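You operate a simulated robot arm through the tools that you are given. There is no shell and no other tool.

You are at the controls of a simulated robot arm. One attempt, no reset.

JOB
Unclip the grey case and put its black board in the RETURNS carton.
Fine: both clips left open, lid laid on the bench; gland and the boards in the yellow tray left as they are.

It is judged by the outcome, as a careful person would: the job done as asked, and still so three seconds after it is handed in. It fails if anything else is knocked over, pushed out of place, dropped, spilled or broken. A push-on lid holds only when it is set on centred and level and pressed home; a screw cap is set on level and turned clockwise until tight.

ROBOT AND FRAMES
A 6-joint arm with a two-finger gripper, fixed in place. Base frame: the origin is at the foot of the arm, x ahead of it, y to its left, z up; the work surface is at about z = 750. Lengths are in mm, angles in degrees, forces in N, time in s.
Its first joint turns from -166.0 to 166.0 degrees. Payload 3.43 kg.
Tool frame: the origin (TCP) lies between the finger pads and is the grasp point; the fingertips stand 20 mm ahead of it; z points along the fingers, y is the line along which they close. Largest opening 190 mm; the body of the gripper starts 248 mm behind the TCP.
Orientation is that of the tool frame in the base frame, as [roll, pitch, yaw] about the fixed x, y, z axes, in that order (R = Rz(yaw) Ry(pitch) Rx(roll)). With the fingers straight down and closing along the base's y, the tool's x points along the base's -x, its y along +y and its z along -z.

CONTROLS
- The arm moves only by the tool step_arm. Its argument "plan" is one flat list of numbers, 7 for each row, row after row: the shift along the tool's x, y, z in units of 20 mm (1.0 is 20 mm), then the turn, a rotation vector about the tool's x, y, z in units of 6 degrees (1.0 is 6 degrees), then the finger opening in mm, from 0 to 190. In form: [tx, ty, tz, ax, ay, az, jaw, tx, ty, tz, ax, ay, az, jaw, ...]. A call has 1 to 20 rows; each row shifts and turns the commanded pose from where the row before left it, along the tool's axes as they then stand. A call with a number of a shift or a turn outside -1 to 1 is refused whole. Each row takes 0.2 s and may step no farther than 50 mm and 8.6 degrees from the row before; otherwise, or with a gripper value out of range, the whole call is refused. Where a pose cannot be reached the arm comes as near as it can. A force on the tool above 40 N (or 10 N above the force at the start of the call, whichever is more), or a blocked arm, ends the call early, and 0.2 s more pass. The fingers move at their own pace (about 45 mm/s each) and stop on an object; they squeeze with about 23 N. The grip force told is the motor's: it shows also when the fingers shut on nothing. Time passes only in rows, and 0.2 s behind the last, so rows that do not move let the fingers close. It gives the time, the measured TCP pose, the force on the tool (base axes), the opening and the grip force at its end, in the units of the frame above (readings bear some noise), with the torque about the TCP (base axes, N m) and any sound that the robot's microphone picked up, and new pictures: "show" is both (left out), scene, wrist or none.
- Cameras (640 x 400 px; columns grow to the right, rows downward): "scene" is fixed at [401.8, -650.9, 1549]; the picture's right is [-0.96, -0.27, 0.00], its down [-0.27, 0.96, -0.11] and it looks along [0.03, -0.10, -0.99] (base axes); focal length 214 px, centre (320, 200). "wrist" rides on the gripper at [70, -8, -288] in the tool frame; the picture's right is [0.12, 0.99, 0.00], its down [-0.96, 0.12, -0.25] and it looks along [-0.25, 0.03, 0.97] (tool axes); focal length 261 px, centre (320, 200). There is no depth. A picture from a camera that has moved, and an enlarged one, comes with that camera's place and axes in the base frame and with its lens.
- move_column(by): slides the trunk up (or, below 0, down) by that many mm; the arm rides with it, the base frame stays. It gives what a move gives, with no picture.
- inspect(camera, box): a new picture of the part [left, top, right, bottom] of that camera's present view, enlarged. The clock stands still meanwhile.
- finish_job(): hands the job in; it is judged then, once.

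Places have to be worked out from the pictures, the camera data and where the tool is seen. Open the gripper and draw the arm clear of the work before you hand the job in, unless the task says otherwise.

The tools are called after "Call:" by a JSON object that holds its "method" and its "body". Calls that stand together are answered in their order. step_arm: Moves the arm, as the interface text tells. Its arguments: {"type":"object","properties":{"plan":{"type":"array","items":{"type":"number"}},"show":{"type":"string","enum":["both","scene","wrist","none"]}},"required":["plan"]} The other tools are called the same way: move_column (by) slides the trunk up or down; inspect (camera, box) takes an enlarged picture of a part of a camera's view; finish_job () hands the job in.

At the start:

```text
t: 0.0
tcp_pos: [717.8, -55.1, 1166.6]
tool_rot: [-180.0, 0.0, -180.0]
ft_force: [0.5, 0.0, 0.2]
moment: [-0.01, 0.02, -0.05]
finger_gap: 189.9
gripper_force: 0.0
trunk travel left (down, up): [-175.0, 65.0]
```

scene: 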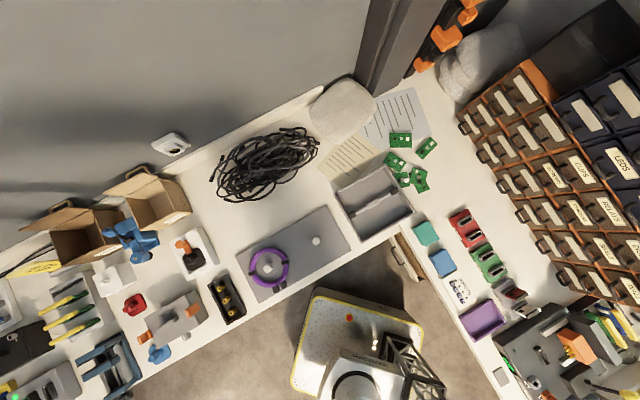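
wrist: 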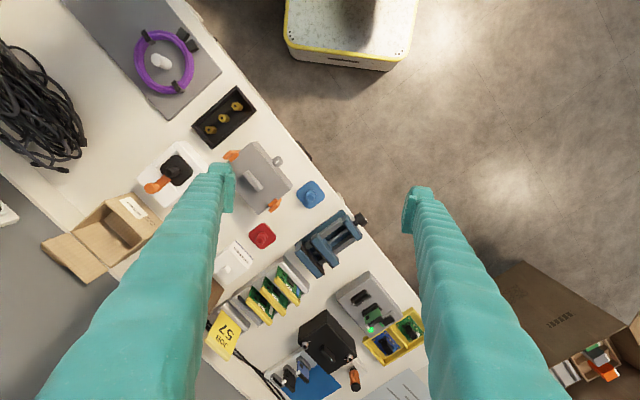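

I start by looking closely at the work area in both cameras.

Call:
{"method": "inspect", "body": {"camera": "scene", "box": [0, 160, 260, 400]}}

Call:
{"method": "inspect", "body": {"camera": "wrist", "box": [40, 80, 360, 280]}}

Call:
{"method": "inspect", "body": {"camera": "wrist", "box": [200, 200, 440, 400]}}

```text
1.67 times, centred on (130, 280) of scene
camera zoom: at [401.8, -650.9, 1549.0], right [-0.96, -0.27, 0.0], down [-0.27, 0.96, -0.11], along [0.03, -0.1, -0.99], focal length 358 px, centre (637, 67)
```

zoom: 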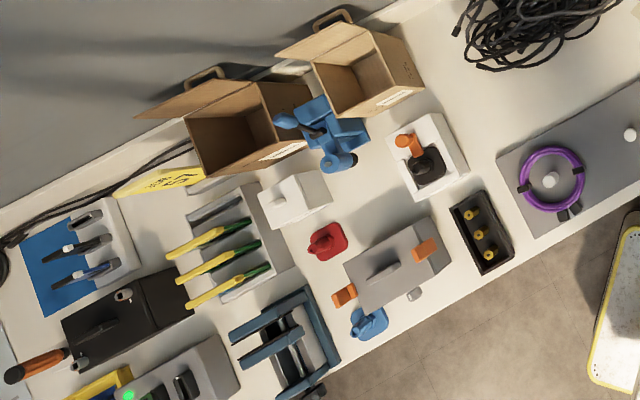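

```text
2.00 times, centred on (200, 180) of wrist
camera zoom: at [647.5, -65.8, 1453.8], right [-0.12, 0.99, 0.0], down [0.96, 0.12, 0.25], along [0.25, 0.03, -0.97], focal length 521 px, centre (560, 240)
```

zoom: 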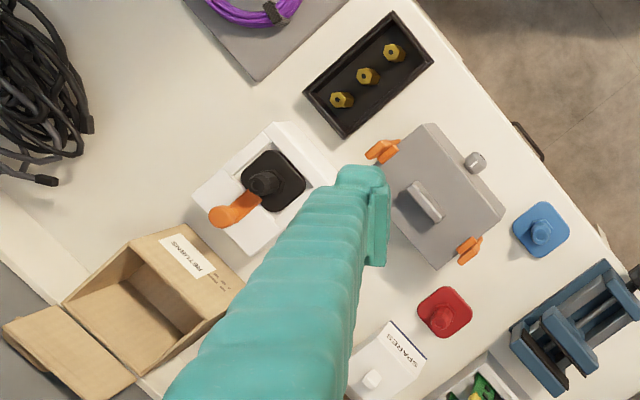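

```text
2.00 times, centred on (320, 300) of wrist
camera zoom: at [647.5, -65.8, 1453.8], right [-0.12, 0.99, 0.0], down [0.96, 0.12, 0.25], along [0.25, 0.03, -0.97], focal length 521 px, centre (320, 0)
```

zoom: 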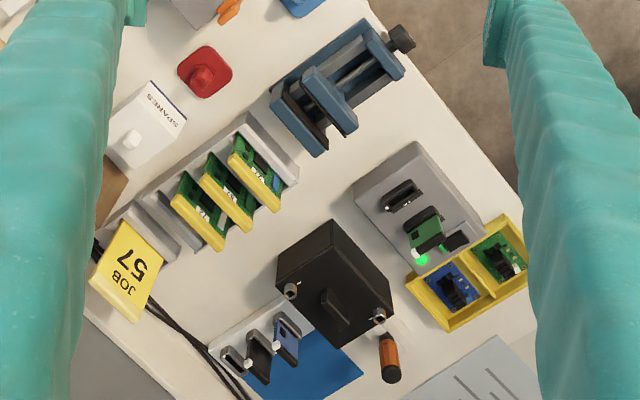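

The case with two orange clips, lid handle and a small grey gland stands around x≈780, y≈-210; the carton labelled RETURNS is next to the white switch box. I move above the case, well clear, for a closer view.

Call:
{"method": "step_arm", "body": {"plan": [-0.39, -0.97, 0.72, 0, 0, 0, 190, -0.39, -0.97, 0.72, 0, 0, 0, 190, -0.39, -0.97, 0.72, 0, 0, 0, 190, -0.39, -0.97, 0.72, 0, 0, 0, 190, -0.39, -0.97, 0.72, 0, 0, 0, 190, -0.39, -0.97, 0.72, 0, 0, 0, 190, -0.39, -0.97, 0.72, 0, 0, 0, 190, -0.39, -0.97, 0.72, 0, 0, 0, 190]}}

```text
t: 1.8
tcp_pos: [779.2, -212.2, 1051.5]
tool_rot: [-180.0, 0.0, 179.9]
ft_force: [0.6, -0.2, -0.4]
moment: [-0.11, -0.06, 0.0]
finger_gap: 189.6
gripper_force: 0.1
trunk travel left (down, up): [-175.0, 65.0]
camera wrist: at [708.7, -222.0, 1339.0], right [-0.12, 0.99, 0.0], down [0.96, 0.12, 0.25], along [0.25, 0.03, -0.97], focal length 261 px, centre (320, 200)
```

scene: 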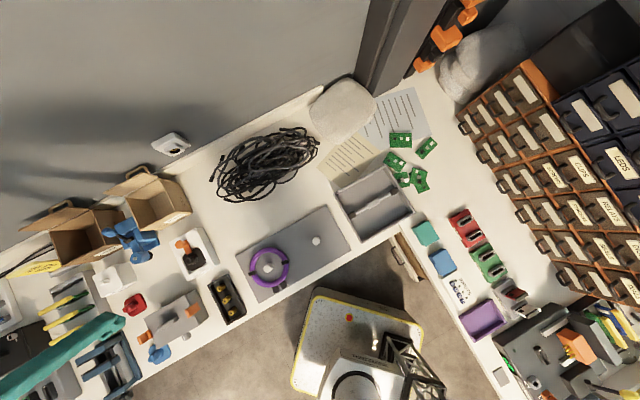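
wrist: 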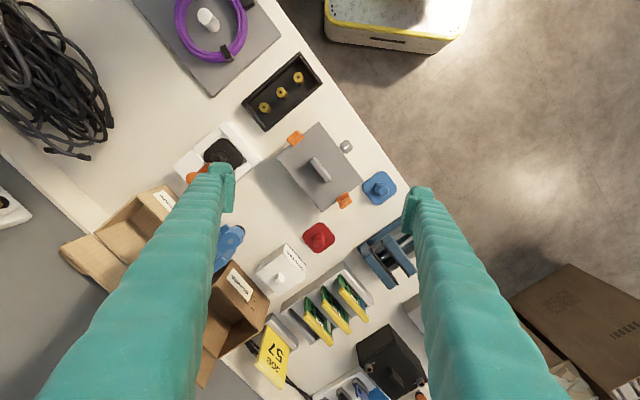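

Zooming onto the case and the carton labels from here.

Call:
{"method": "inspect", "body": {"camera": "wrist", "box": [240, 110, 400, 220]}}

Call:
{"method": "inspect", "body": {"camera": "wrist", "box": [60, 170, 320, 340]}}

Call:
{"method": "inspect", "body": {"camera": "scene", "box": [80, 270, 260, 380]}}

Call:
{"method": "inspect", "body": {"camera": "scene", "box": [20, 160, 220, 290]}}

```text
3.64 times, centred on (320, 165) of wrist
camera zoom: at [708.7, -222.0, 1339.0], right [-0.12, 0.99, 0.0], down [0.96, 0.12, 0.25], along [0.25, 0.03, -0.97], focal length 948 px, centre (320, 327)
```

zoom: 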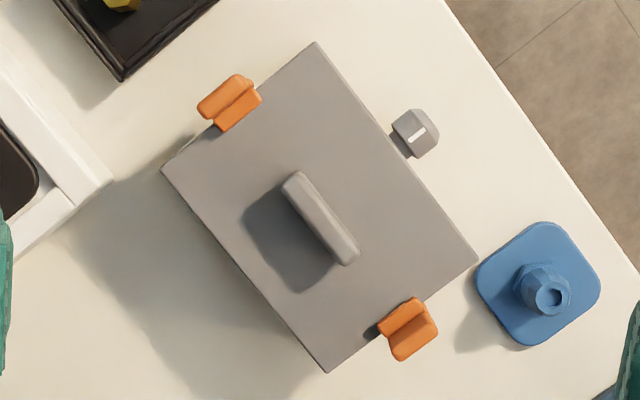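

```text
2.35 times, centred on (190, 255) of wrist
camera zoom: at [708.7, -222.0, 1339.0], right [-0.12, 0.99, 0.0], down [0.96, 0.12, 0.25], along [0.25, 0.03, -0.97], focal length 613 px, centre (626, 71)
```

zoom: 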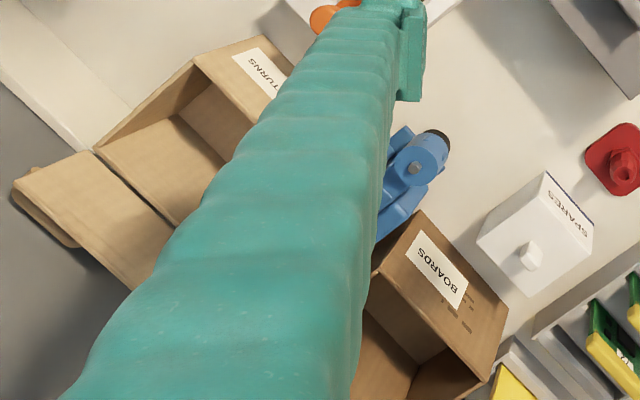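

```text
3.56 times, centred on (170, 325) of scene
camera zoom: at [401.8, -650.9, 1549.0], right [-0.96, -0.27, 0.0], down [-0.27, 0.96, -0.11], along [0.03, -0.1, -0.99], focal length 763 px, centre (853, -244)
```

zoom: 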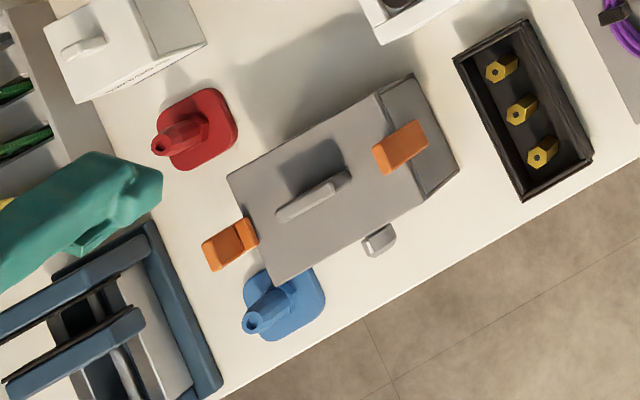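

```text
3.08 times, centred on (120, 225) of scene
camera zoom: at [401.8, -650.9, 1549.0], right [-0.96, -0.27, 0.0], down [-0.27, 0.96, -0.11], along [0.03, -0.1, -0.99], focal length 660 px, centre (935, 123)
```

zoom: 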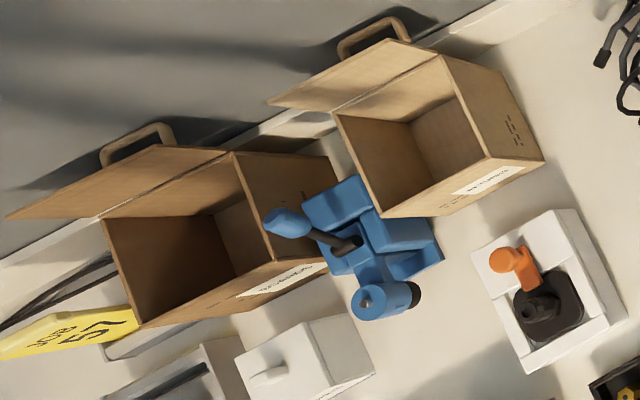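

RETURNS is the carton nearest the white switch; the other one reads BOARDS. Triangulated, the case lid is about 150×111 mm, top at z≈804, centre ≈(781,-212), turned 45°. I turn the tool 45° and come down to z≈920 for a close look at the clips.

Call:
{"method": "step_arm", "body": {"plan": [0, 0, 0.82, 0, 0, -0.9375, 190, 0, 0, 0.82, 0, 0, -0.9375, 190, 0, 0, 0.82, 0, 0, -0.9375, 190, 0, 0, 0.82, 0, 0, -0.9375, 190, 0, 0, 0.82, 0, 0, -0.9375, 190, 0, 0, 0.82, 0, 0, -0.9375, 190, 0, 0, 0.82, 0, 0, -0.9375, 190, 0, 0, 0.82, 0, 0, -0.9375, 190]}}

```text
t: 3.6
tcp_pos: [779.8, -211.1, 919.3]
tool_rot: [-180.0, 0.0, -134.8]
ft_force: [-0.7, 0.5, -0.4]
moment: [-0.04, -0.01, 0.0]
finger_gap: 190.0
gripper_force: 0.1
trunk travel left (down, up): [-175.0, 65.0]
camera wrist: at [736.6, -268.3, 1207.0], right [-0.79, 0.62, 0.0], down [0.6, 0.76, 0.25], along [0.15, 0.19, -0.97], focal length 261 px, centre (320, 200)
```

scene: 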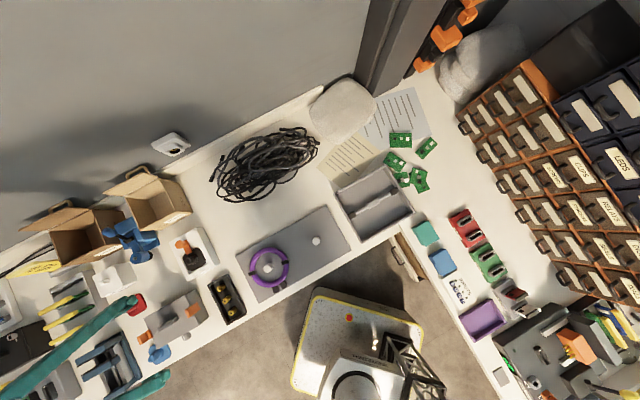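
wrist: 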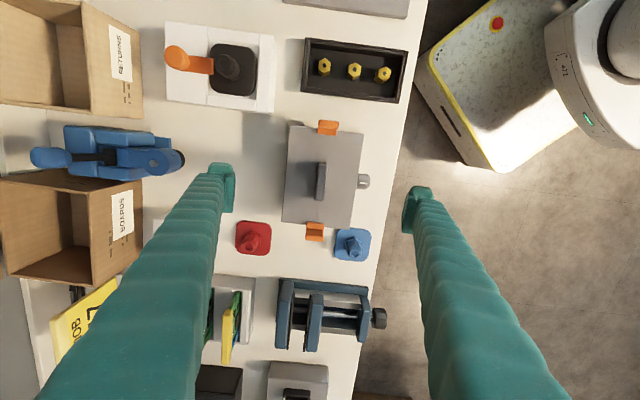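

Call:
{"method": "inspect", "body": {"camera": "wrist", "box": [270, 110, 390, 185]}}

Call:
{"method": "inspect", "body": {"camera": "wrist", "box": [270, 180, 390, 255]}}

Call:
{"method": "inspect", "body": {"camera": "scene", "box": [130, 280, 220, 340]}}

```text
5.33 times, centred on (330, 148) of wrist
camera zoom: at [736.6, -268.3, 1207.0], right [-0.79, 0.62, 0.0], down [0.6, 0.76, 0.25], along [0.15, 0.19, -0.97], focal length 1390 px, centre (267, 480)
```

zoom: 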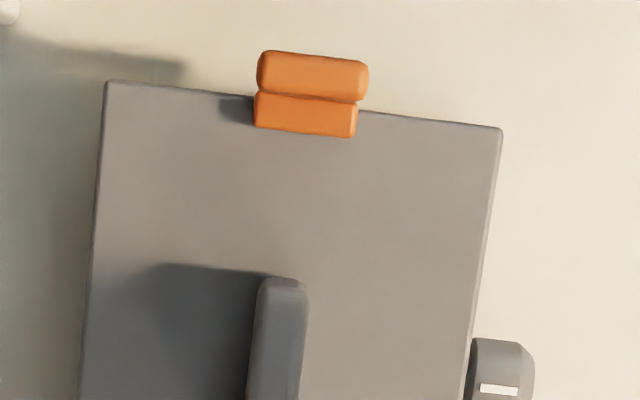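

```text
5.33 times, centred on (330, 218) of wrist
camera zoom: at [736.6, -268.3, 1207.0], right [-0.79, 0.62, 0.0], down [0.6, 0.76, 0.25], along [0.15, 0.19, -0.97], focal length 1390 px, centre (267, 107)
```

zoom: 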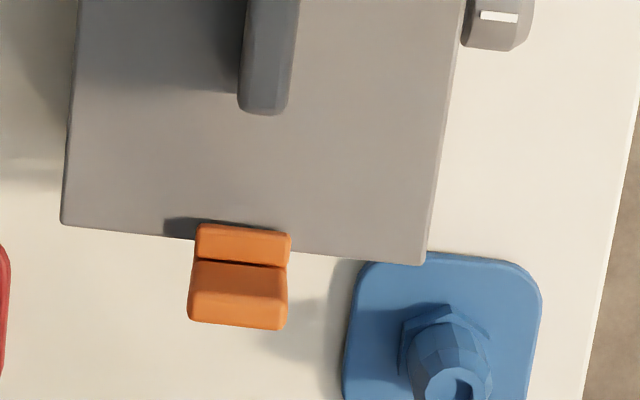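

```text
6.67 times, centred on (175, 310) of scene
camera zoom: at [401.8, -650.9, 1549.0], right [-0.96, -0.27, 0.0], down [-0.27, 0.96, -0.11], along [0.03, -0.1, -0.99], focal length 1430 px, centre (1287, -533)
```

zoom: 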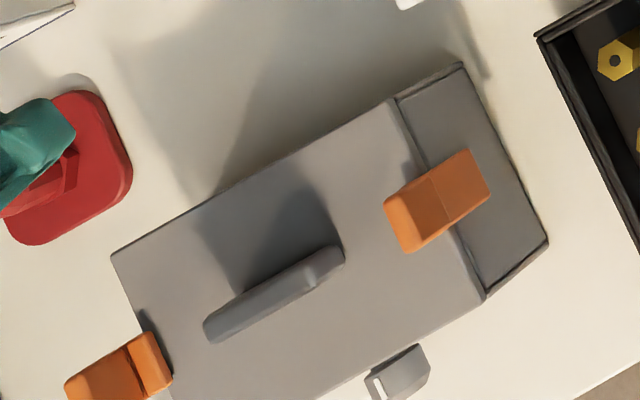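

Each clip looks like a hook over the lid edge with a tab that rises outward, but I need a side view to know how it swings. I slide outward past the near clip and tilt 30° so the wrist camera looks at it obliquely.

Call:
{"method": "step_arm", "body": {"plan": [0.978, 0, 0, 0, 0, 0, 190, 0.978, 0, 0, 0, 0, 0, 190, 0.978, 0, 0, 0, 0, 0, 190, 0.978, 0, 0, 0, 0, 0, 190, 0.978, 0, 0, 0, 0, 0, 190, 0.978, 0, 0, 0, 0, 0, 190, 0.978, 0, 0, 0, 0, 0, 190, 0.978, 0, 0, 0, 0, 0, 190, 0.978, 0, 0, 0, 0, 0, 190, 0, 0, 0, 0, -1, 0, 190, 0, 0, 0, 0, -1, 0, 190, 0, 0, 0, 0, -1, 0, 190, 0, 0, 0, 0, -1, 0, 190, 0, 0, 0, 0, -1, 0, 190], "show": "wrist"}}

```text
t: 6.6
tcp_pos: [655.6, -336.4, 920.4]
tool_rot: [-179.9, 30.0, -135.0]
ft_force: [0.7, 1.1, 0.5]
moment: [-0.11, 0.03, -0.02]
finger_gap: 190.1
gripper_force: 0.0
trunk travel left (down, up): [-175.0, 65.0]
camera wrist: at [516.4, -487.8, 1133.9], right [-0.77, 0.63, -0.06], down [0.42, 0.58, 0.7], along [0.47, 0.51, -0.72], focal length 261 px, centre (320, 200)
```

wrist: 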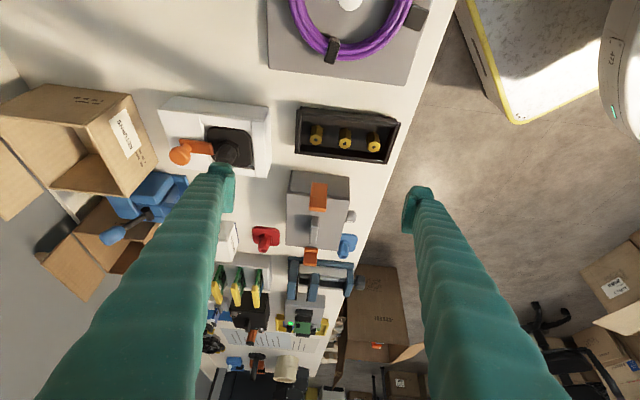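

Call:
{"method": "inspect", "body": {"camera": "wrist", "box": [275, 160, 371, 220]}}

Call:
{"method": "inspect", "body": {"camera": "wrist", "box": [275, 210, 371, 270]}}

```text
6.67 times, centred on (323, 190) of wrist
camera zoom: at [516.4, -487.8, 1133.9], right [-0.77, 0.63, -0.06], down [0.42, 0.58, 0.7], along [0.47, 0.51, -0.72], focal length 1738 px, centre (300, 267)
```

zoom: 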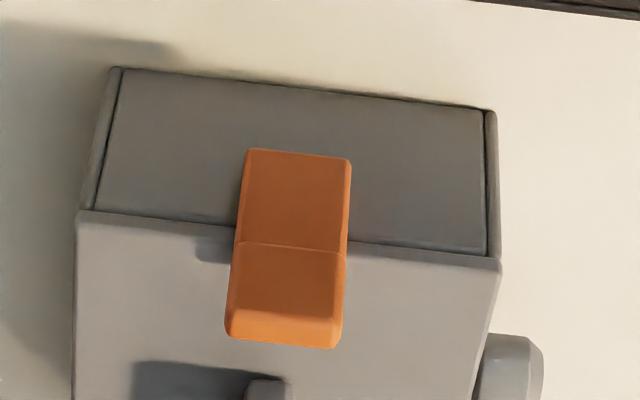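

```text
6.67 times, centred on (323, 240) of wrist
camera zoom: at [516.4, -487.8, 1133.9], right [-0.77, 0.63, -0.06], down [0.42, 0.58, 0.7], along [0.47, 0.51, -0.72], focal length 1738 px, centre (300, -67)
```

zoom: 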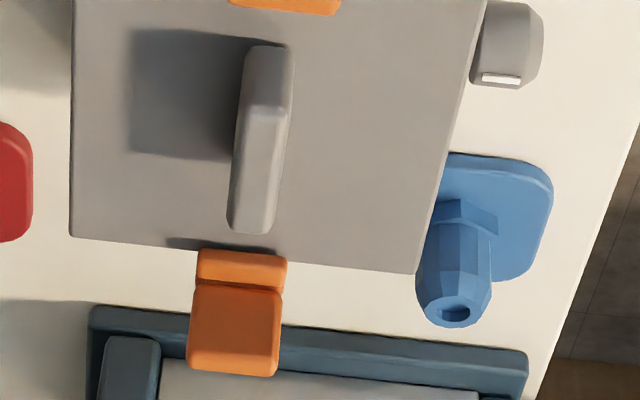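

From the side I read each clip as a plate hinged low on the case wall (z≈783), hooked over the lid edge, with a tab standing up to z≈850 and leaning outward. Pushing the tabs outward from inside, both at once by opening the fingers between them, balances the forces on the case. I level the tool and go back over the case centre.

Call:
{"method": "step_arm", "body": {"plan": [0, 0, 0, 0, 1, 0, 190, 0, 0, 0, 0, 1, 0, 190, 0, 0, 0, 0, 1, 0, 190, 0, 0, 0, 0, 1, 0, 190, 0, 0, 0, 0, 1, 0, 190, -0.978, 0, 0, 0, 0, 0, 190, -0.978, 0, 0, 0, 0, 0, 190, -0.978, 0, 0, 0, 0, 0, 190, -0.978, 0, 0, 0, 0, 0, 190, -0.978, 0, 0, 0, 0, 0, 190, -0.978, 0, 0, 0, 0, 0, 190, -0.978, 0, 0, 0, 0, 0, 190, -0.978, 0, 0, 0, 0, 0, 190, -0.978, 0, 0, 0, 0, 0, 190], "show": "none"}}

Call:
{"method": "step_arm", "body": {"plan": [0, 0, 0, 0, 0, 1, 86, 0, 0, 0, 0, 0, 1, 86, 0, 0, 0, 0, 0, 1, 86, 0, 0, 0, 0, 0, 1, 86, 0, 0, 0, 0, 0, 1, 86, 0, 0, 0, 0, 0, 1, 86, 0, 0, 0, 0, 0, 1, 86, 0, 0, 0, 0, 0, 1, 86, 0, 0, 0, 0, 0, 1, 86, 0, 0, 0, 0, 0, 1, 86, 0, 0, 0, 0, 0, 1, 86, 0, 0, 0, 0, 0, 1, 86, 0, 0, 0, 0, 0, 1, 86, 0, 0, 0, 0, 0, 1, 86, 0, 0, 0, 0, 0, 1, 86]}}

```text
t: 9.6
tcp_pos: [780.3, -211.1, 919.7]
tool_rot: [-179.9, 0.0, -135.1]
ft_force: [-0.3, 0.1, 0.2]
moment: [0.04, -0.04, -0.01]
finger_gap: 190.0
gripper_force: 0.1
trunk travel left (down, up): [-175.0, 65.0]
```

```text
t: 12.8
tcp_pos: [781.5, -212.2, 919.7]
tool_rot: [180.0, 0.0, 135.0]
ft_force: [-0.5, 0.0, 0.1]
moment: [0.01, -0.02, -0.01]
finger_gap: 85.7
gripper_force: 0.1
trunk travel left (down, up): [-175.0, 65.0]
camera wrist: at [724.7, -168.7, 1207.4], right [0.62, 0.78, 0.0], down [0.76, -0.6, 0.25], along [0.19, -0.15, -0.97], focal length 261 px, centre (320, 200)
```

scene: 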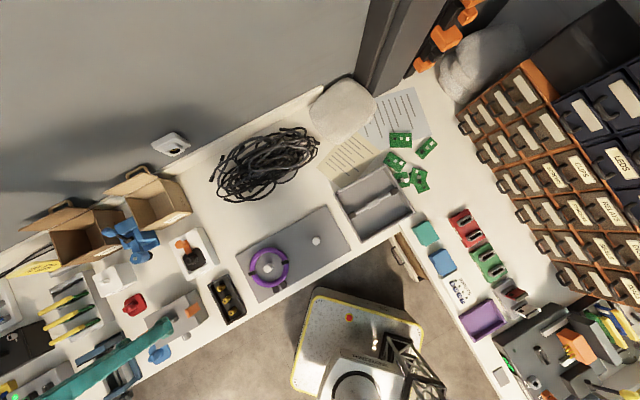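
wrist: 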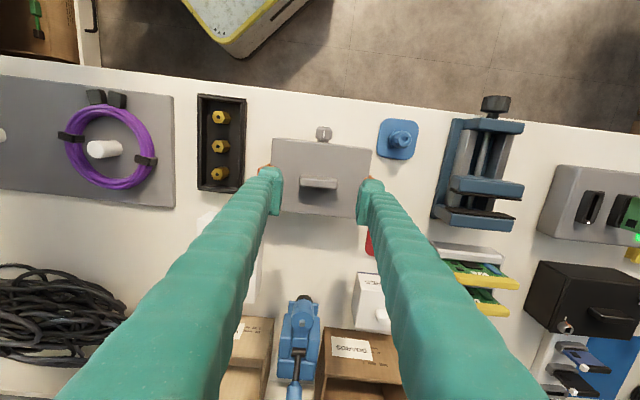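

Call:
{"method": "inspect", "body": {"camera": "wrist", "box": [240, 110, 400, 230]}}

```text
3.33 times, centred on (320, 170) of wrist
camera zoom: at [724.7, -168.7, 1207.4], right [0.62, 0.78, 0.0], down [0.76, -0.6, 0.25], along [0.19, -0.15, -0.97], focal length 869 px, centre (320, 300)
```

zoom: 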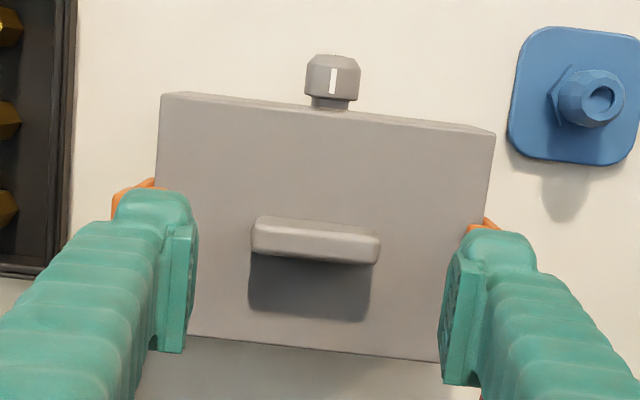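

The fingers (gap 86) sit between the two clips with room on both sides, centred on the handle. I lower until the fingertips are at about z≈824, above the lid (804) and beside the upright tabs.

Call:
{"method": "step_arm", "body": {"plan": [0, 0, 0.95, 0, 0, 0, 86, 0, 0, 0.95, 0, 0, 0, 86, 0, 0, 0.95, 0, 0, 0, 86, 0, 0, 0.92, 0, 0, 0, 86]}}

```text
t: 13.8
tcp_pos: [780.3, -212.5, 844.0]
tool_rot: [-180.0, -0.1, 135.0]
ft_force: [0.1, -0.7, 0.6]
moment: [-0.03, -0.05, -0.04]
finger_gap: 86.2
gripper_force: 0.1
trunk travel left (down, up): [-175.0, 65.0]
camera wrist: at [724.5, -169.0, 1131.9], right [0.62, 0.79, 0.0], down [0.76, -0.6, 0.25], along [0.19, -0.15, -0.97], focal length 261 px, centre (320, 200)
```

scene: 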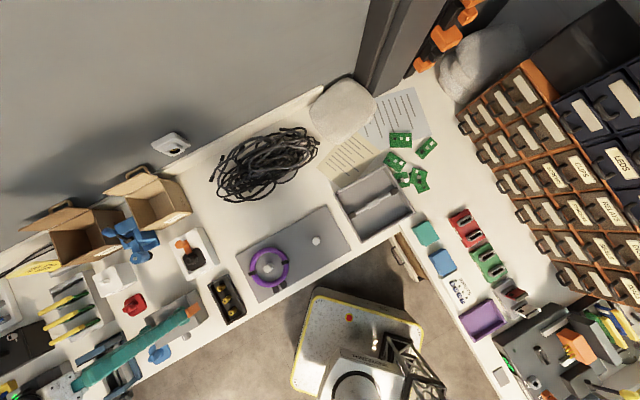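
wrist: 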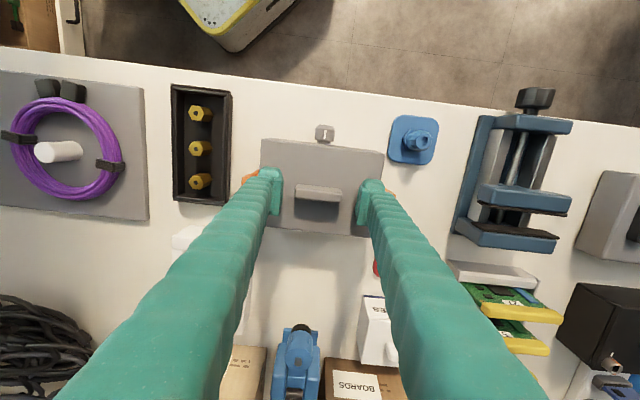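

Call:
{"method": "inspect", "body": {"camera": "wrist", "box": [240, 130, 400, 240]}}

Call:
{"method": "inspect", "body": {"camera": "scene", "box": [130, 280, 220, 340]}}

```text
3.64 times, centred on (320, 185) of wrist
camera zoom: at [724.5, -169.0, 1131.9], right [0.62, 0.79, 0.0], down [0.76, -0.6, 0.25], along [0.19, -0.15, -0.97], focal length 948 px, centre (320, 254)
```

zoom: 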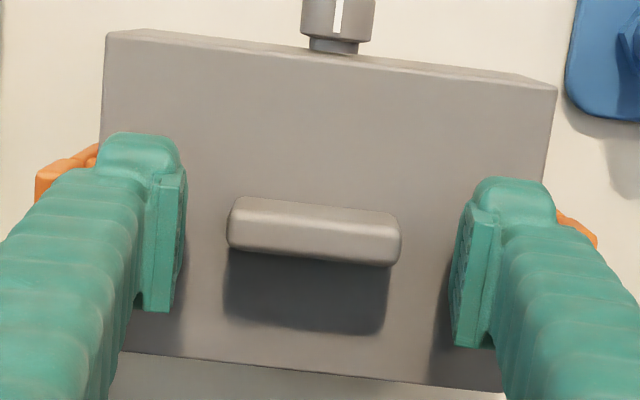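

```text
6.67 times, centred on (175, 310) of scene
camera zoom: at [401.8, -650.9, 1549.0], right [-0.96, -0.27, 0.0], down [-0.27, 0.96, -0.11], along [0.03, -0.1, -0.99], focal length 1430 px, centre (1287, -533)
```

zoom: 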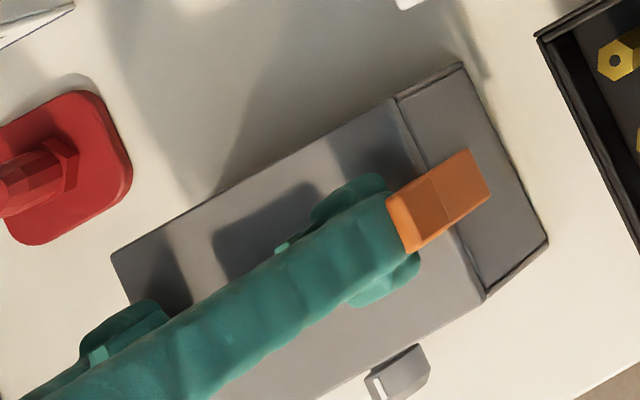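

Both fingertips are just inside the orange tabs. I open the fingers part way (to 140) and check the reaction and the picture.

Call:
{"method": "step_arm", "body": {"plan": [0, 0, 0, 0, 0, 0, 120, 0, 0, 0, 0, 0, 0, 130, 0, 0, 0, 0, 0, 0, 140, 0, 0, 0, 0, 0, 0, 140, 0, 0, 0, 0, 0, 0, 140]}}

Call:
{"method": "inspect", "body": {"camera": "scene", "box": [130, 280, 220, 340]}}

Call:
{"method": "inspect", "body": {"camera": "wrist", "box": [240, 130, 400, 240]}}

```text
t: 15.0
tcp_pos: [780.4, -212.1, 844.1]
tool_rot: [-180.0, 0.0, 135.1]
ft_force: [0.8, 0.1, -0.2]
moment: [-0.02, 0.02, 0.02]
finger_gap: 140.0
gripper_force: 0.0
trunk travel left (down, up): [-175.0, 65.0]
camera wrist: at [724.9, -169.1, 1131.9], right [0.62, 0.79, 0.0], down [0.76, -0.6, 0.25], along [0.19, -0.15, -0.97], focal length 261 px, centre (320, 200)
```

scene: 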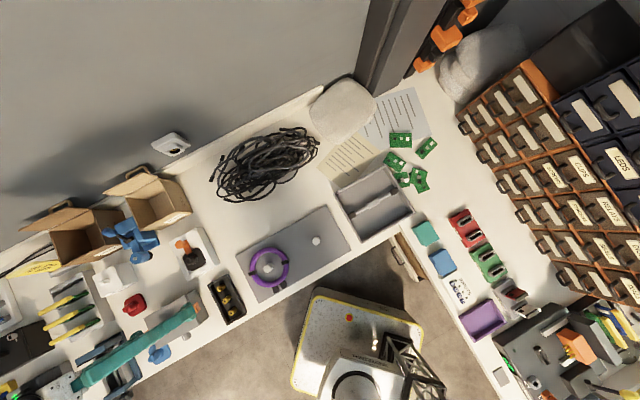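
wrist: 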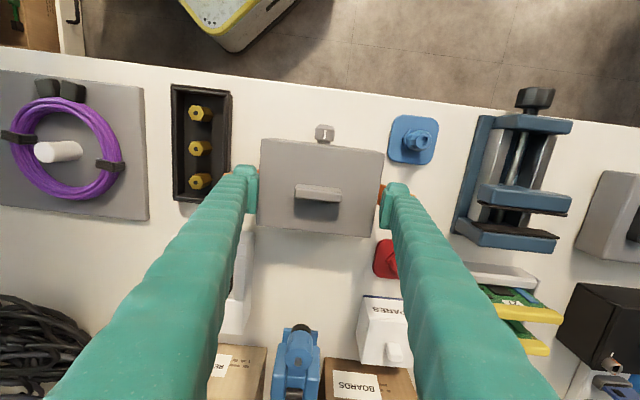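

```text
6.67 times, centred on (175, 310) of scene
camera zoom: at [401.8, -650.9, 1549.0], right [-0.96, -0.27, 0.0], down [-0.27, 0.96, -0.11], along [0.03, -0.1, -0.99], focal length 1430 px, centre (1287, -533)
```

zoom: 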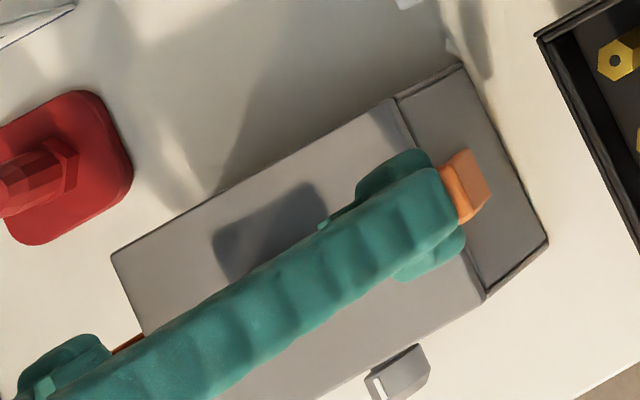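

```text
3.64 times, centred on (320, 185) of wrist
camera zoom: at [724.9, -169.1, 1131.9], right [0.62, 0.79, 0.0], down [0.76, -0.6, 0.25], along [0.19, -0.15, -0.97], focal length 948 px, centre (320, 254)
```

zoom: 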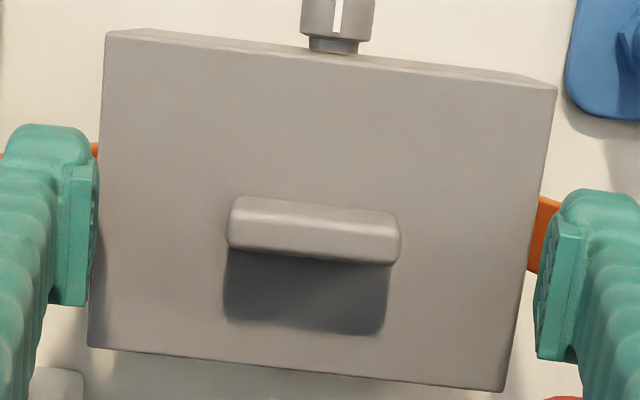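

Both tabs are swinging outward freely and the case hasn't moved. I continue to open to 190.

Call:
{"method": "step_arm", "body": {"plan": [0, 0, 0, 0, 0, 0, 150, 0, 0, 0, 0, 0, 0, 160, 0, 0, 0, 0, 0, 0, 170, 0, 0, 0, 0, 0, 0, 180, 0, 0, 0, 0, 0, 0, 190, 0, 0, 0, 0, 0, 0, 190, 0, 0, 0, 0, 0, 0, 190]}}

Call:
{"method": "inspect", "body": {"camera": "scene", "box": [130, 280, 220, 340]}}

Call:
{"method": "inspect", "body": {"camera": "wrist", "box": [220, 130, 420, 240]}}

```text
t: 16.6
tcp_pos: [781.2, -211.6, 844.8]
tool_rot: [179.9, 0.0, 135.0]
ft_force: [-0.1, -0.7, 0.4]
moment: [-0.01, 0.0, 0.01]
finger_gap: 189.8
gripper_force: 0.1
trunk travel left (down, up): [-175.0, 65.0]
camera wrist: at [724.8, -169.1, 1131.9], right [0.62, 0.79, 0.0], down [0.76, -0.6, 0.25], along [0.19, -0.15, -0.97], focal length 261 px, centre (320, 200)
```

scene: 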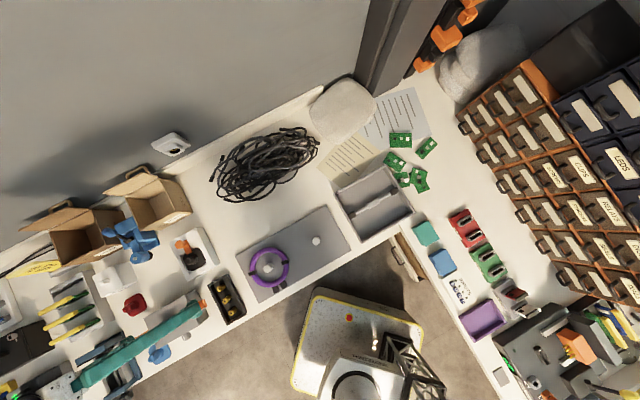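
wrist: 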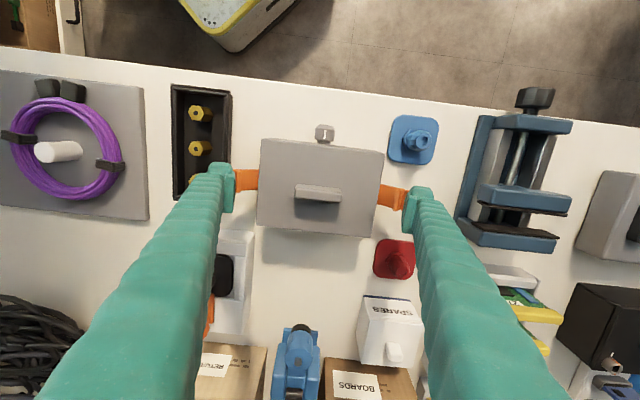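

```text
6.67 times, centred on (175, 310) of scene
camera zoom: at [401.8, -650.9, 1549.0], right [-0.96, -0.27, 0.0], down [-0.27, 0.96, -0.11], along [0.03, -0.1, -0.99], focal length 1430 px, centre (1287, -533)
```

zoom: 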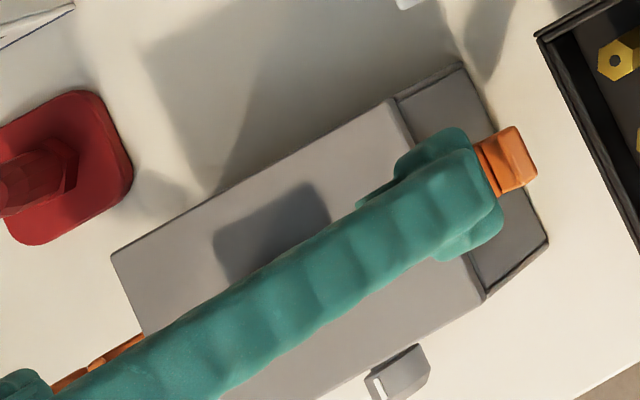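

```text
3.20 times, centred on (320, 185) of wrist
camera zoom: at [724.8, -169.1, 1131.9], right [0.62, 0.79, 0.0], down [0.76, -0.6, 0.25], along [0.19, -0.15, -0.97], focal length 834 px, centre (320, 248)
```

zoom: 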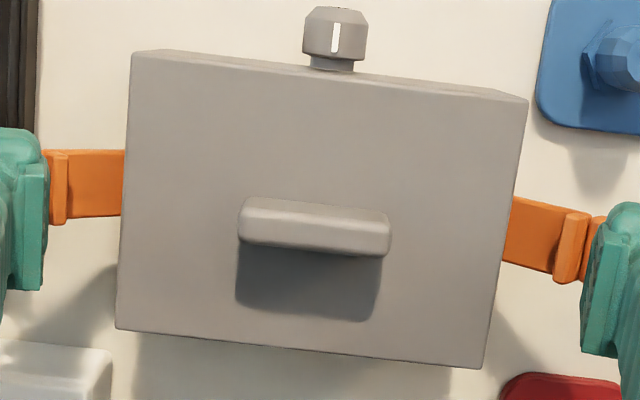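

Both hooks are off the lid and the clip plates now lie outward. I rise straight up to see whether they stay open.

Call:
{"method": "step_arm", "body": {"plan": [0, 0, -0.5, 0, 0, 0, 190, 0, 0, -0.9, 0, 0, 0, 190, 0, 0, -0.9, 0, 0, 0, 190, 0, 0, -0.9, 0, 0, 0, 190, 0, 0, -0.9, 0, 0, 0, 190, 0, 0, -0.9, 0, 0, 0, 190]}}

Call:
{"method": "inspect", "body": {"camera": "wrist", "box": [220, 110, 420, 230]}}

Call:
{"method": "inspect", "body": {"camera": "scene", "box": [120, 270, 240, 350]}}

```text
t: 18.0
tcp_pos: [780.3, -211.5, 944.2]
tool_rot: [179.9, -0.1, 134.9]
ft_force: [0.1, 0.0, -0.2]
moment: [0.05, 0.01, 0.02]
finger_gap: 189.9
gripper_force: 0.0
trunk travel left (down, up): [-175.0, 65.0]
camera wrist: at [725.1, -168.4, 1231.8], right [0.62, 0.79, 0.0], down [0.76, -0.6, 0.25], along [0.19, -0.15, -0.97], focal length 261 px, centre (320, 200)
```

scene: 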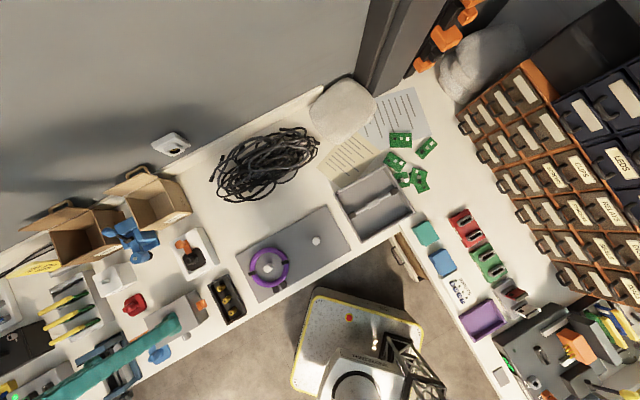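
wrist: 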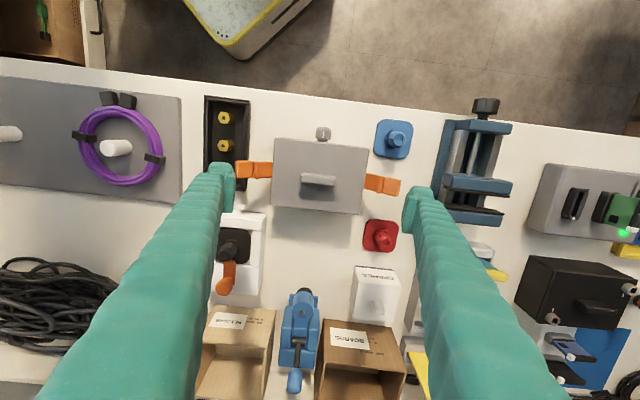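

```text
3.20 times, centred on (320, 170) of wrist
camera zoom: at [725.1, -168.4, 1231.8], right [0.62, 0.79, 0.0], down [0.76, -0.6, 0.25], along [0.19, -0.15, -0.97], focal length 834 px, centre (320, 296)
```

zoom: 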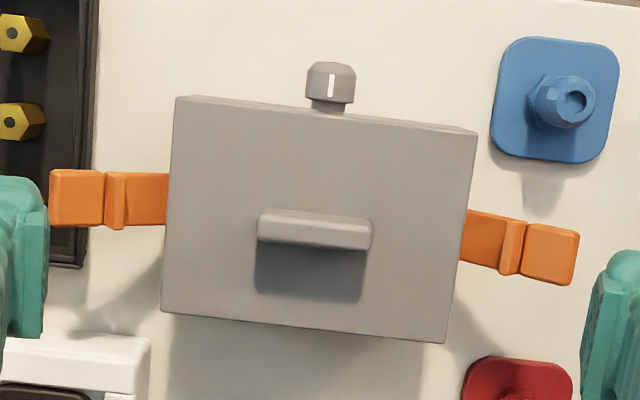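

```text
5.00 times, centred on (180, 310) of scene
camera zoom: at [401.8, -650.9, 1549.0], right [-0.96, -0.27, 0.0], down [-0.27, 0.96, -0.11], along [0.03, -0.1, -0.99], focal length 1072 px, centre (1020, -350)
```

zoom: 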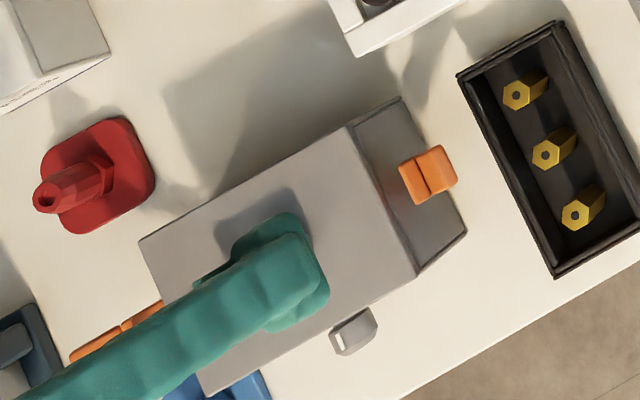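

Both clips stay folded open. Next I look at the free bench between the case and the cartons, where the lid could be laid, and at the region near the cable coil as an alternative.

Call:
{"method": "inspect", "body": {"camera": "wrist", "box": [210, 190, 430, 330]}}

Call:
{"method": "inspect", "body": {"camera": "scene", "box": [90, 180, 270, 310]}}

```text
2.86 times, centred on (320, 260) of wrist
camera zoom: at [725.1, -168.4, 1231.8], right [0.62, 0.79, 0.0], down [0.76, -0.6, 0.25], along [0.19, -0.15, -0.97], focal length 745 px, centre (320, 29)
```

zoom: 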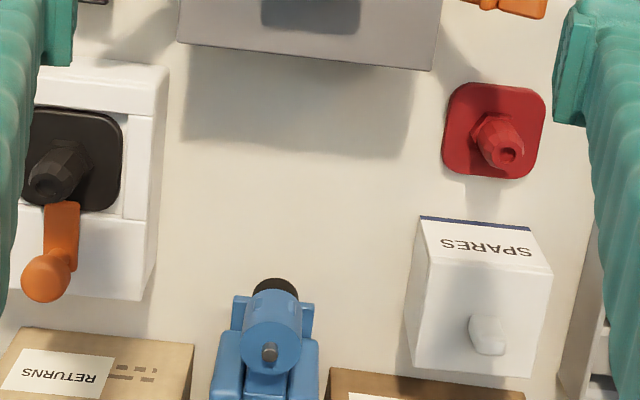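

```text
3.08 times, centred on (180, 245) of scene
camera zoom: at [401.8, -650.9, 1549.0], right [-0.96, -0.27, 0.0], down [-0.27, 0.96, -0.11], along [0.03, -0.1, -0.99], focal length 660 px, centre (751, 62)
```

zoom: 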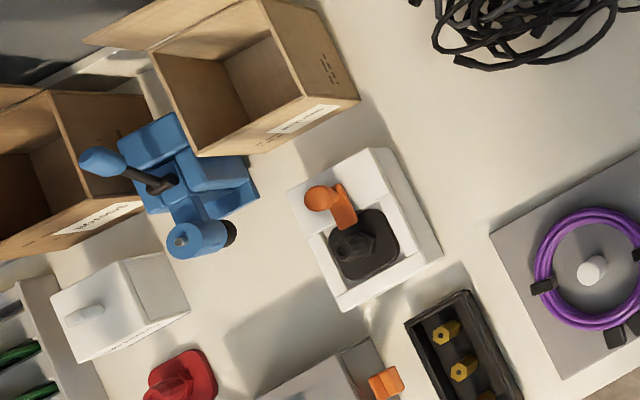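

The bench strip between the case and the blue clamp is free: about p −88…+94 mm (along the case's long axis) by 145 mm, enough for the 151×112 lid. I turn back 90° so the fingers close across the handle, narrow to 60 mm, and come down partway to check centring.

Call:
{"method": "step_arm", "body": {"plan": [0, 0, 0, 0, 0, -1, 60, 0, 0, 0, 0, 0, -1, 60, 0, 0, 0, 0, 0, -1, 60, 0, 0, 0, 0, 0, -1, 60, 0, 0, 0, 0, 0, -1, 60, 0, 0, 0, 0, 0, -1, 60, 0, 0, 0, 0, 0, -1, 60, 0, 0, 0, 0, 0, -1, 60, 0, 0, 0, 0, 0, -1, 60, 0, 0, 0, 0, 0, -1, 60, 0, 0, 0, 0, 0, -1, 60, 0, 0, 0, 0, 0, -1, 60, 0, 0, 0, 0, 0, -1, 60, 0, 0, 0, 0, 0, -1, 60, 0.14, 0.03, 0, 0, 0, -1, 60, 0, 0, 1, 0, 0, 0, 60, 0, 0, 1, 0, 0, 0, 60, 0, 0, 1, 0, 0, 0, 60, 0, 0, 1, 0, 0, 0, 60]}}

Call:
{"method": "inspect", "body": {"camera": "wrist", "box": [260, 130, 400, 230]}}

```text
t: 22.0
tcp_pos: [778.2, -212.9, 863.9]
tool_rot: [180.0, 0.0, -135.0]
ft_force: [1.1, 0.1, 0.8]
moment: [0.02, -0.03, 0.02]
finger_gap: 59.9
gripper_force: 0.1
trunk travel left (down, up): [-175.0, 65.0]
camera wrist: at [733.8, -270.0, 1152.0], right [-0.79, 0.62, 0.0], down [0.6, 0.76, 0.25], along [0.15, 0.19, -0.97], focal length 261 px, centre (320, 200)
```

scene: 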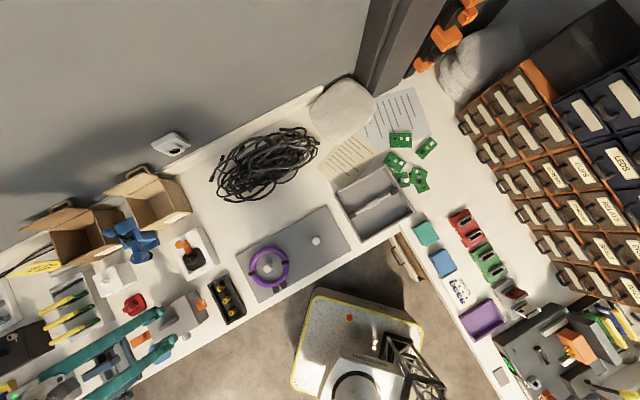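
wrist: 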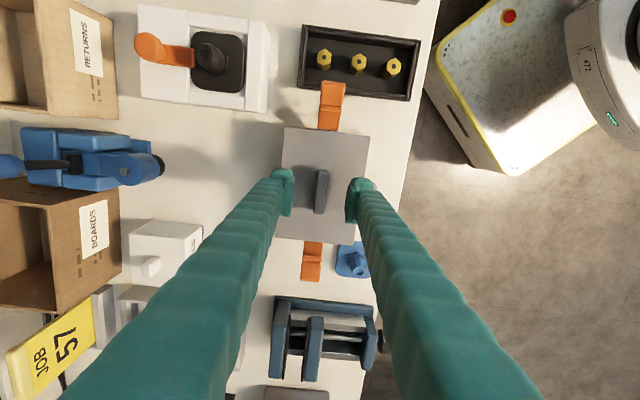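

```text
4.00 times, centred on (330, 180) of wrist
camera zoom: at [733.8, -270.0, 1152.0], right [-0.79, 0.62, 0.0], down [0.6, 0.76, 0.25], along [0.15, 0.19, -0.97], focal length 1043 px, centre (280, 280)
```

zoom: 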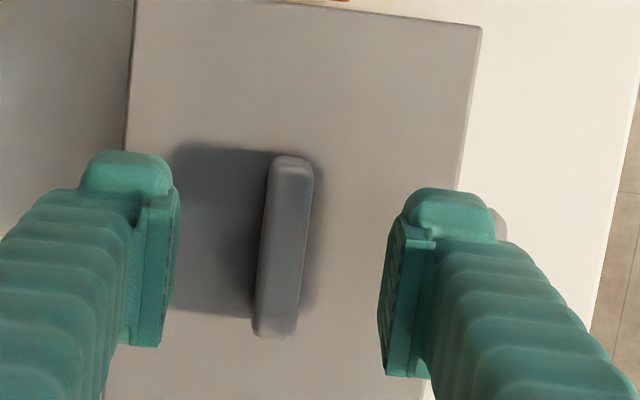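

The handle sits about 1.4 mm toward +y' of the finger midline, so I shift slightly and trim yaw half a degree, then lower to TCP z≈846 (known clear of the lid).

Call:
{"method": "step_arm", "body": {"plan": [0, 0.07, 0.45, 0, 0, -0.08, 60, 0, 0, 0.45, 0, 0, 0, 60], "show": "wrist"}}

Call:
{"method": "inspect", "body": {"camera": "wrist", "box": [260, 130, 400, 230]}}

Call:
{"method": "inspect", "body": {"camera": "scene", "box": [110, 270, 230, 350]}}

```text
t: 22.6
tcp_pos: [775.3, -211.9, 845.1]
tool_rot: [-179.9, 0.0, -134.4]
ft_force: [0.1, 0.0, 0.2]
moment: [-0.02, -0.01, -0.01]
finger_gap: 60.0
gripper_force: 0.0
trunk travel left (down, up): [-175.0, 65.0]
camera wrist: at [733.2, -269.0, 1134.2], right [-0.79, 0.61, 0.0], down [0.59, 0.77, 0.25], along [0.15, 0.2, -0.97], focal length 261 px, centre (320, 200)
```

wrist: 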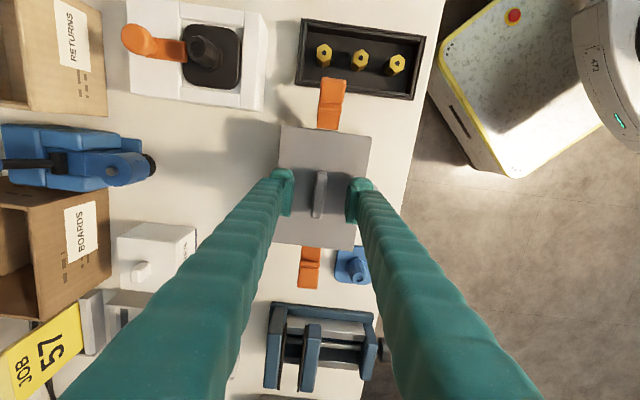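

```text
4.00 times, centred on (330, 180) of wrist
camera zoom: at [733.2, -269.0, 1134.2], right [-0.79, 0.61, 0.0], down [0.59, 0.77, 0.25], along [0.15, 0.2, -0.97], focal length 1043 px, centre (280, 280)
```

zoom: 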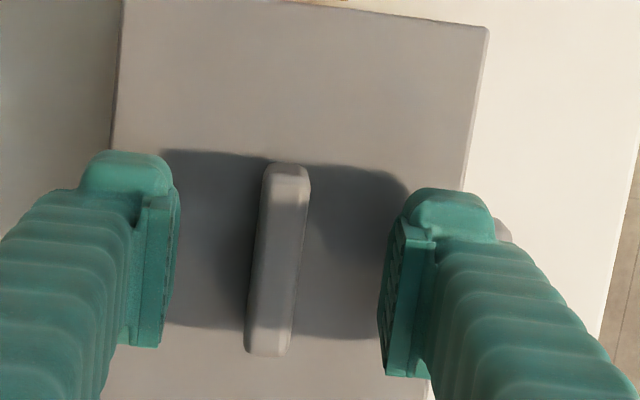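

```text
5.00 times, centred on (170, 310) of scene
camera zoom: at [401.8, -650.9, 1549.0], right [-0.96, -0.27, 0.0], down [-0.27, 0.96, -0.11], along [0.03, -0.1, -0.99], focal length 1072 px, centre (1070, -350)
```

zoom: 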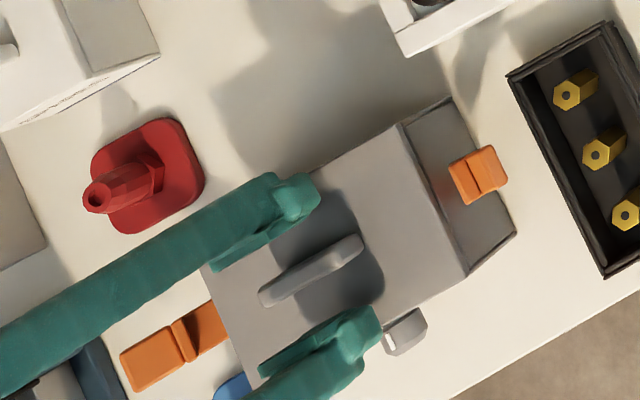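

The handle is now midway between the pads. I go down in small steps while watching the force reading.

Call:
{"method": "step_arm", "body": {"plan": [0, 0, 0.2, 0, 0, 0, 60, 0, 0, 0.0, 0, 0, 0, 60], "show": "none"}}

Call:
{"method": "step_arm", "body": {"plan": [0, 0, 0.2, 0, 0, 0, 60, 0, 0, 0.0, 0, 0, 0, 60], "show": "wrist"}}

Call:
{"method": "inspect", "body": {"camera": "scene", "box": [120, 280, 210, 340]}}

```text
t: 23.2
tcp_pos: [776.4, -211.4, 843.0]
tool_rot: [180.0, 0.0, -134.7]
ft_force: [0.3, 0.5, -0.1]
moment: [-0.01, 0.0, 0.0]
finger_gap: 60.0
gripper_force: 0.1
trunk travel left (down, up): [-175.0, 65.0]
```

```text
t: 23.8
tcp_pos: [776.5, -211.5, 838.6]
tool_rot: [-179.9, 0.0, -134.6]
ft_force: [0.3, -0.2, -0.3]
moment: [0.0, -0.01, 0.0]
finger_gap: 59.9
gripper_force: 0.1
trunk travel left (down, up): [-175.0, 65.0]
camera wrist: at [733.3, -269.4, 1126.3], right [-0.79, 0.61, 0.0], down [0.59, 0.77, 0.25], along [0.15, 0.2, -0.97], focal length 261 px, centre (320, 200)
```

wrist: 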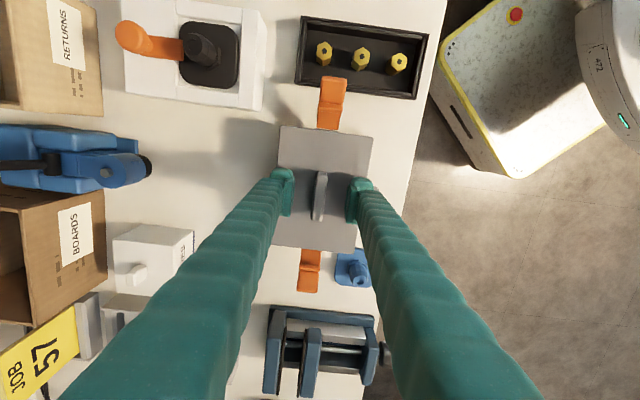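

```text
6.67 times, centred on (165, 310) of scene
camera zoom: at [401.8, -650.9, 1549.0], right [-0.96, -0.27, 0.0], down [-0.27, 0.96, -0.11], along [0.03, -0.1, -0.99], focal length 1430 px, centre (1353, -533)
```

zoom: 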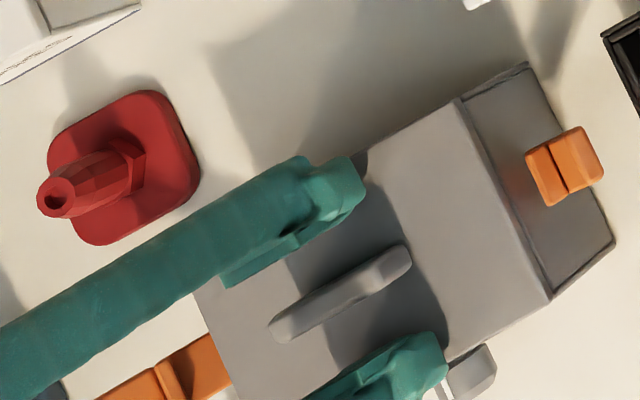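

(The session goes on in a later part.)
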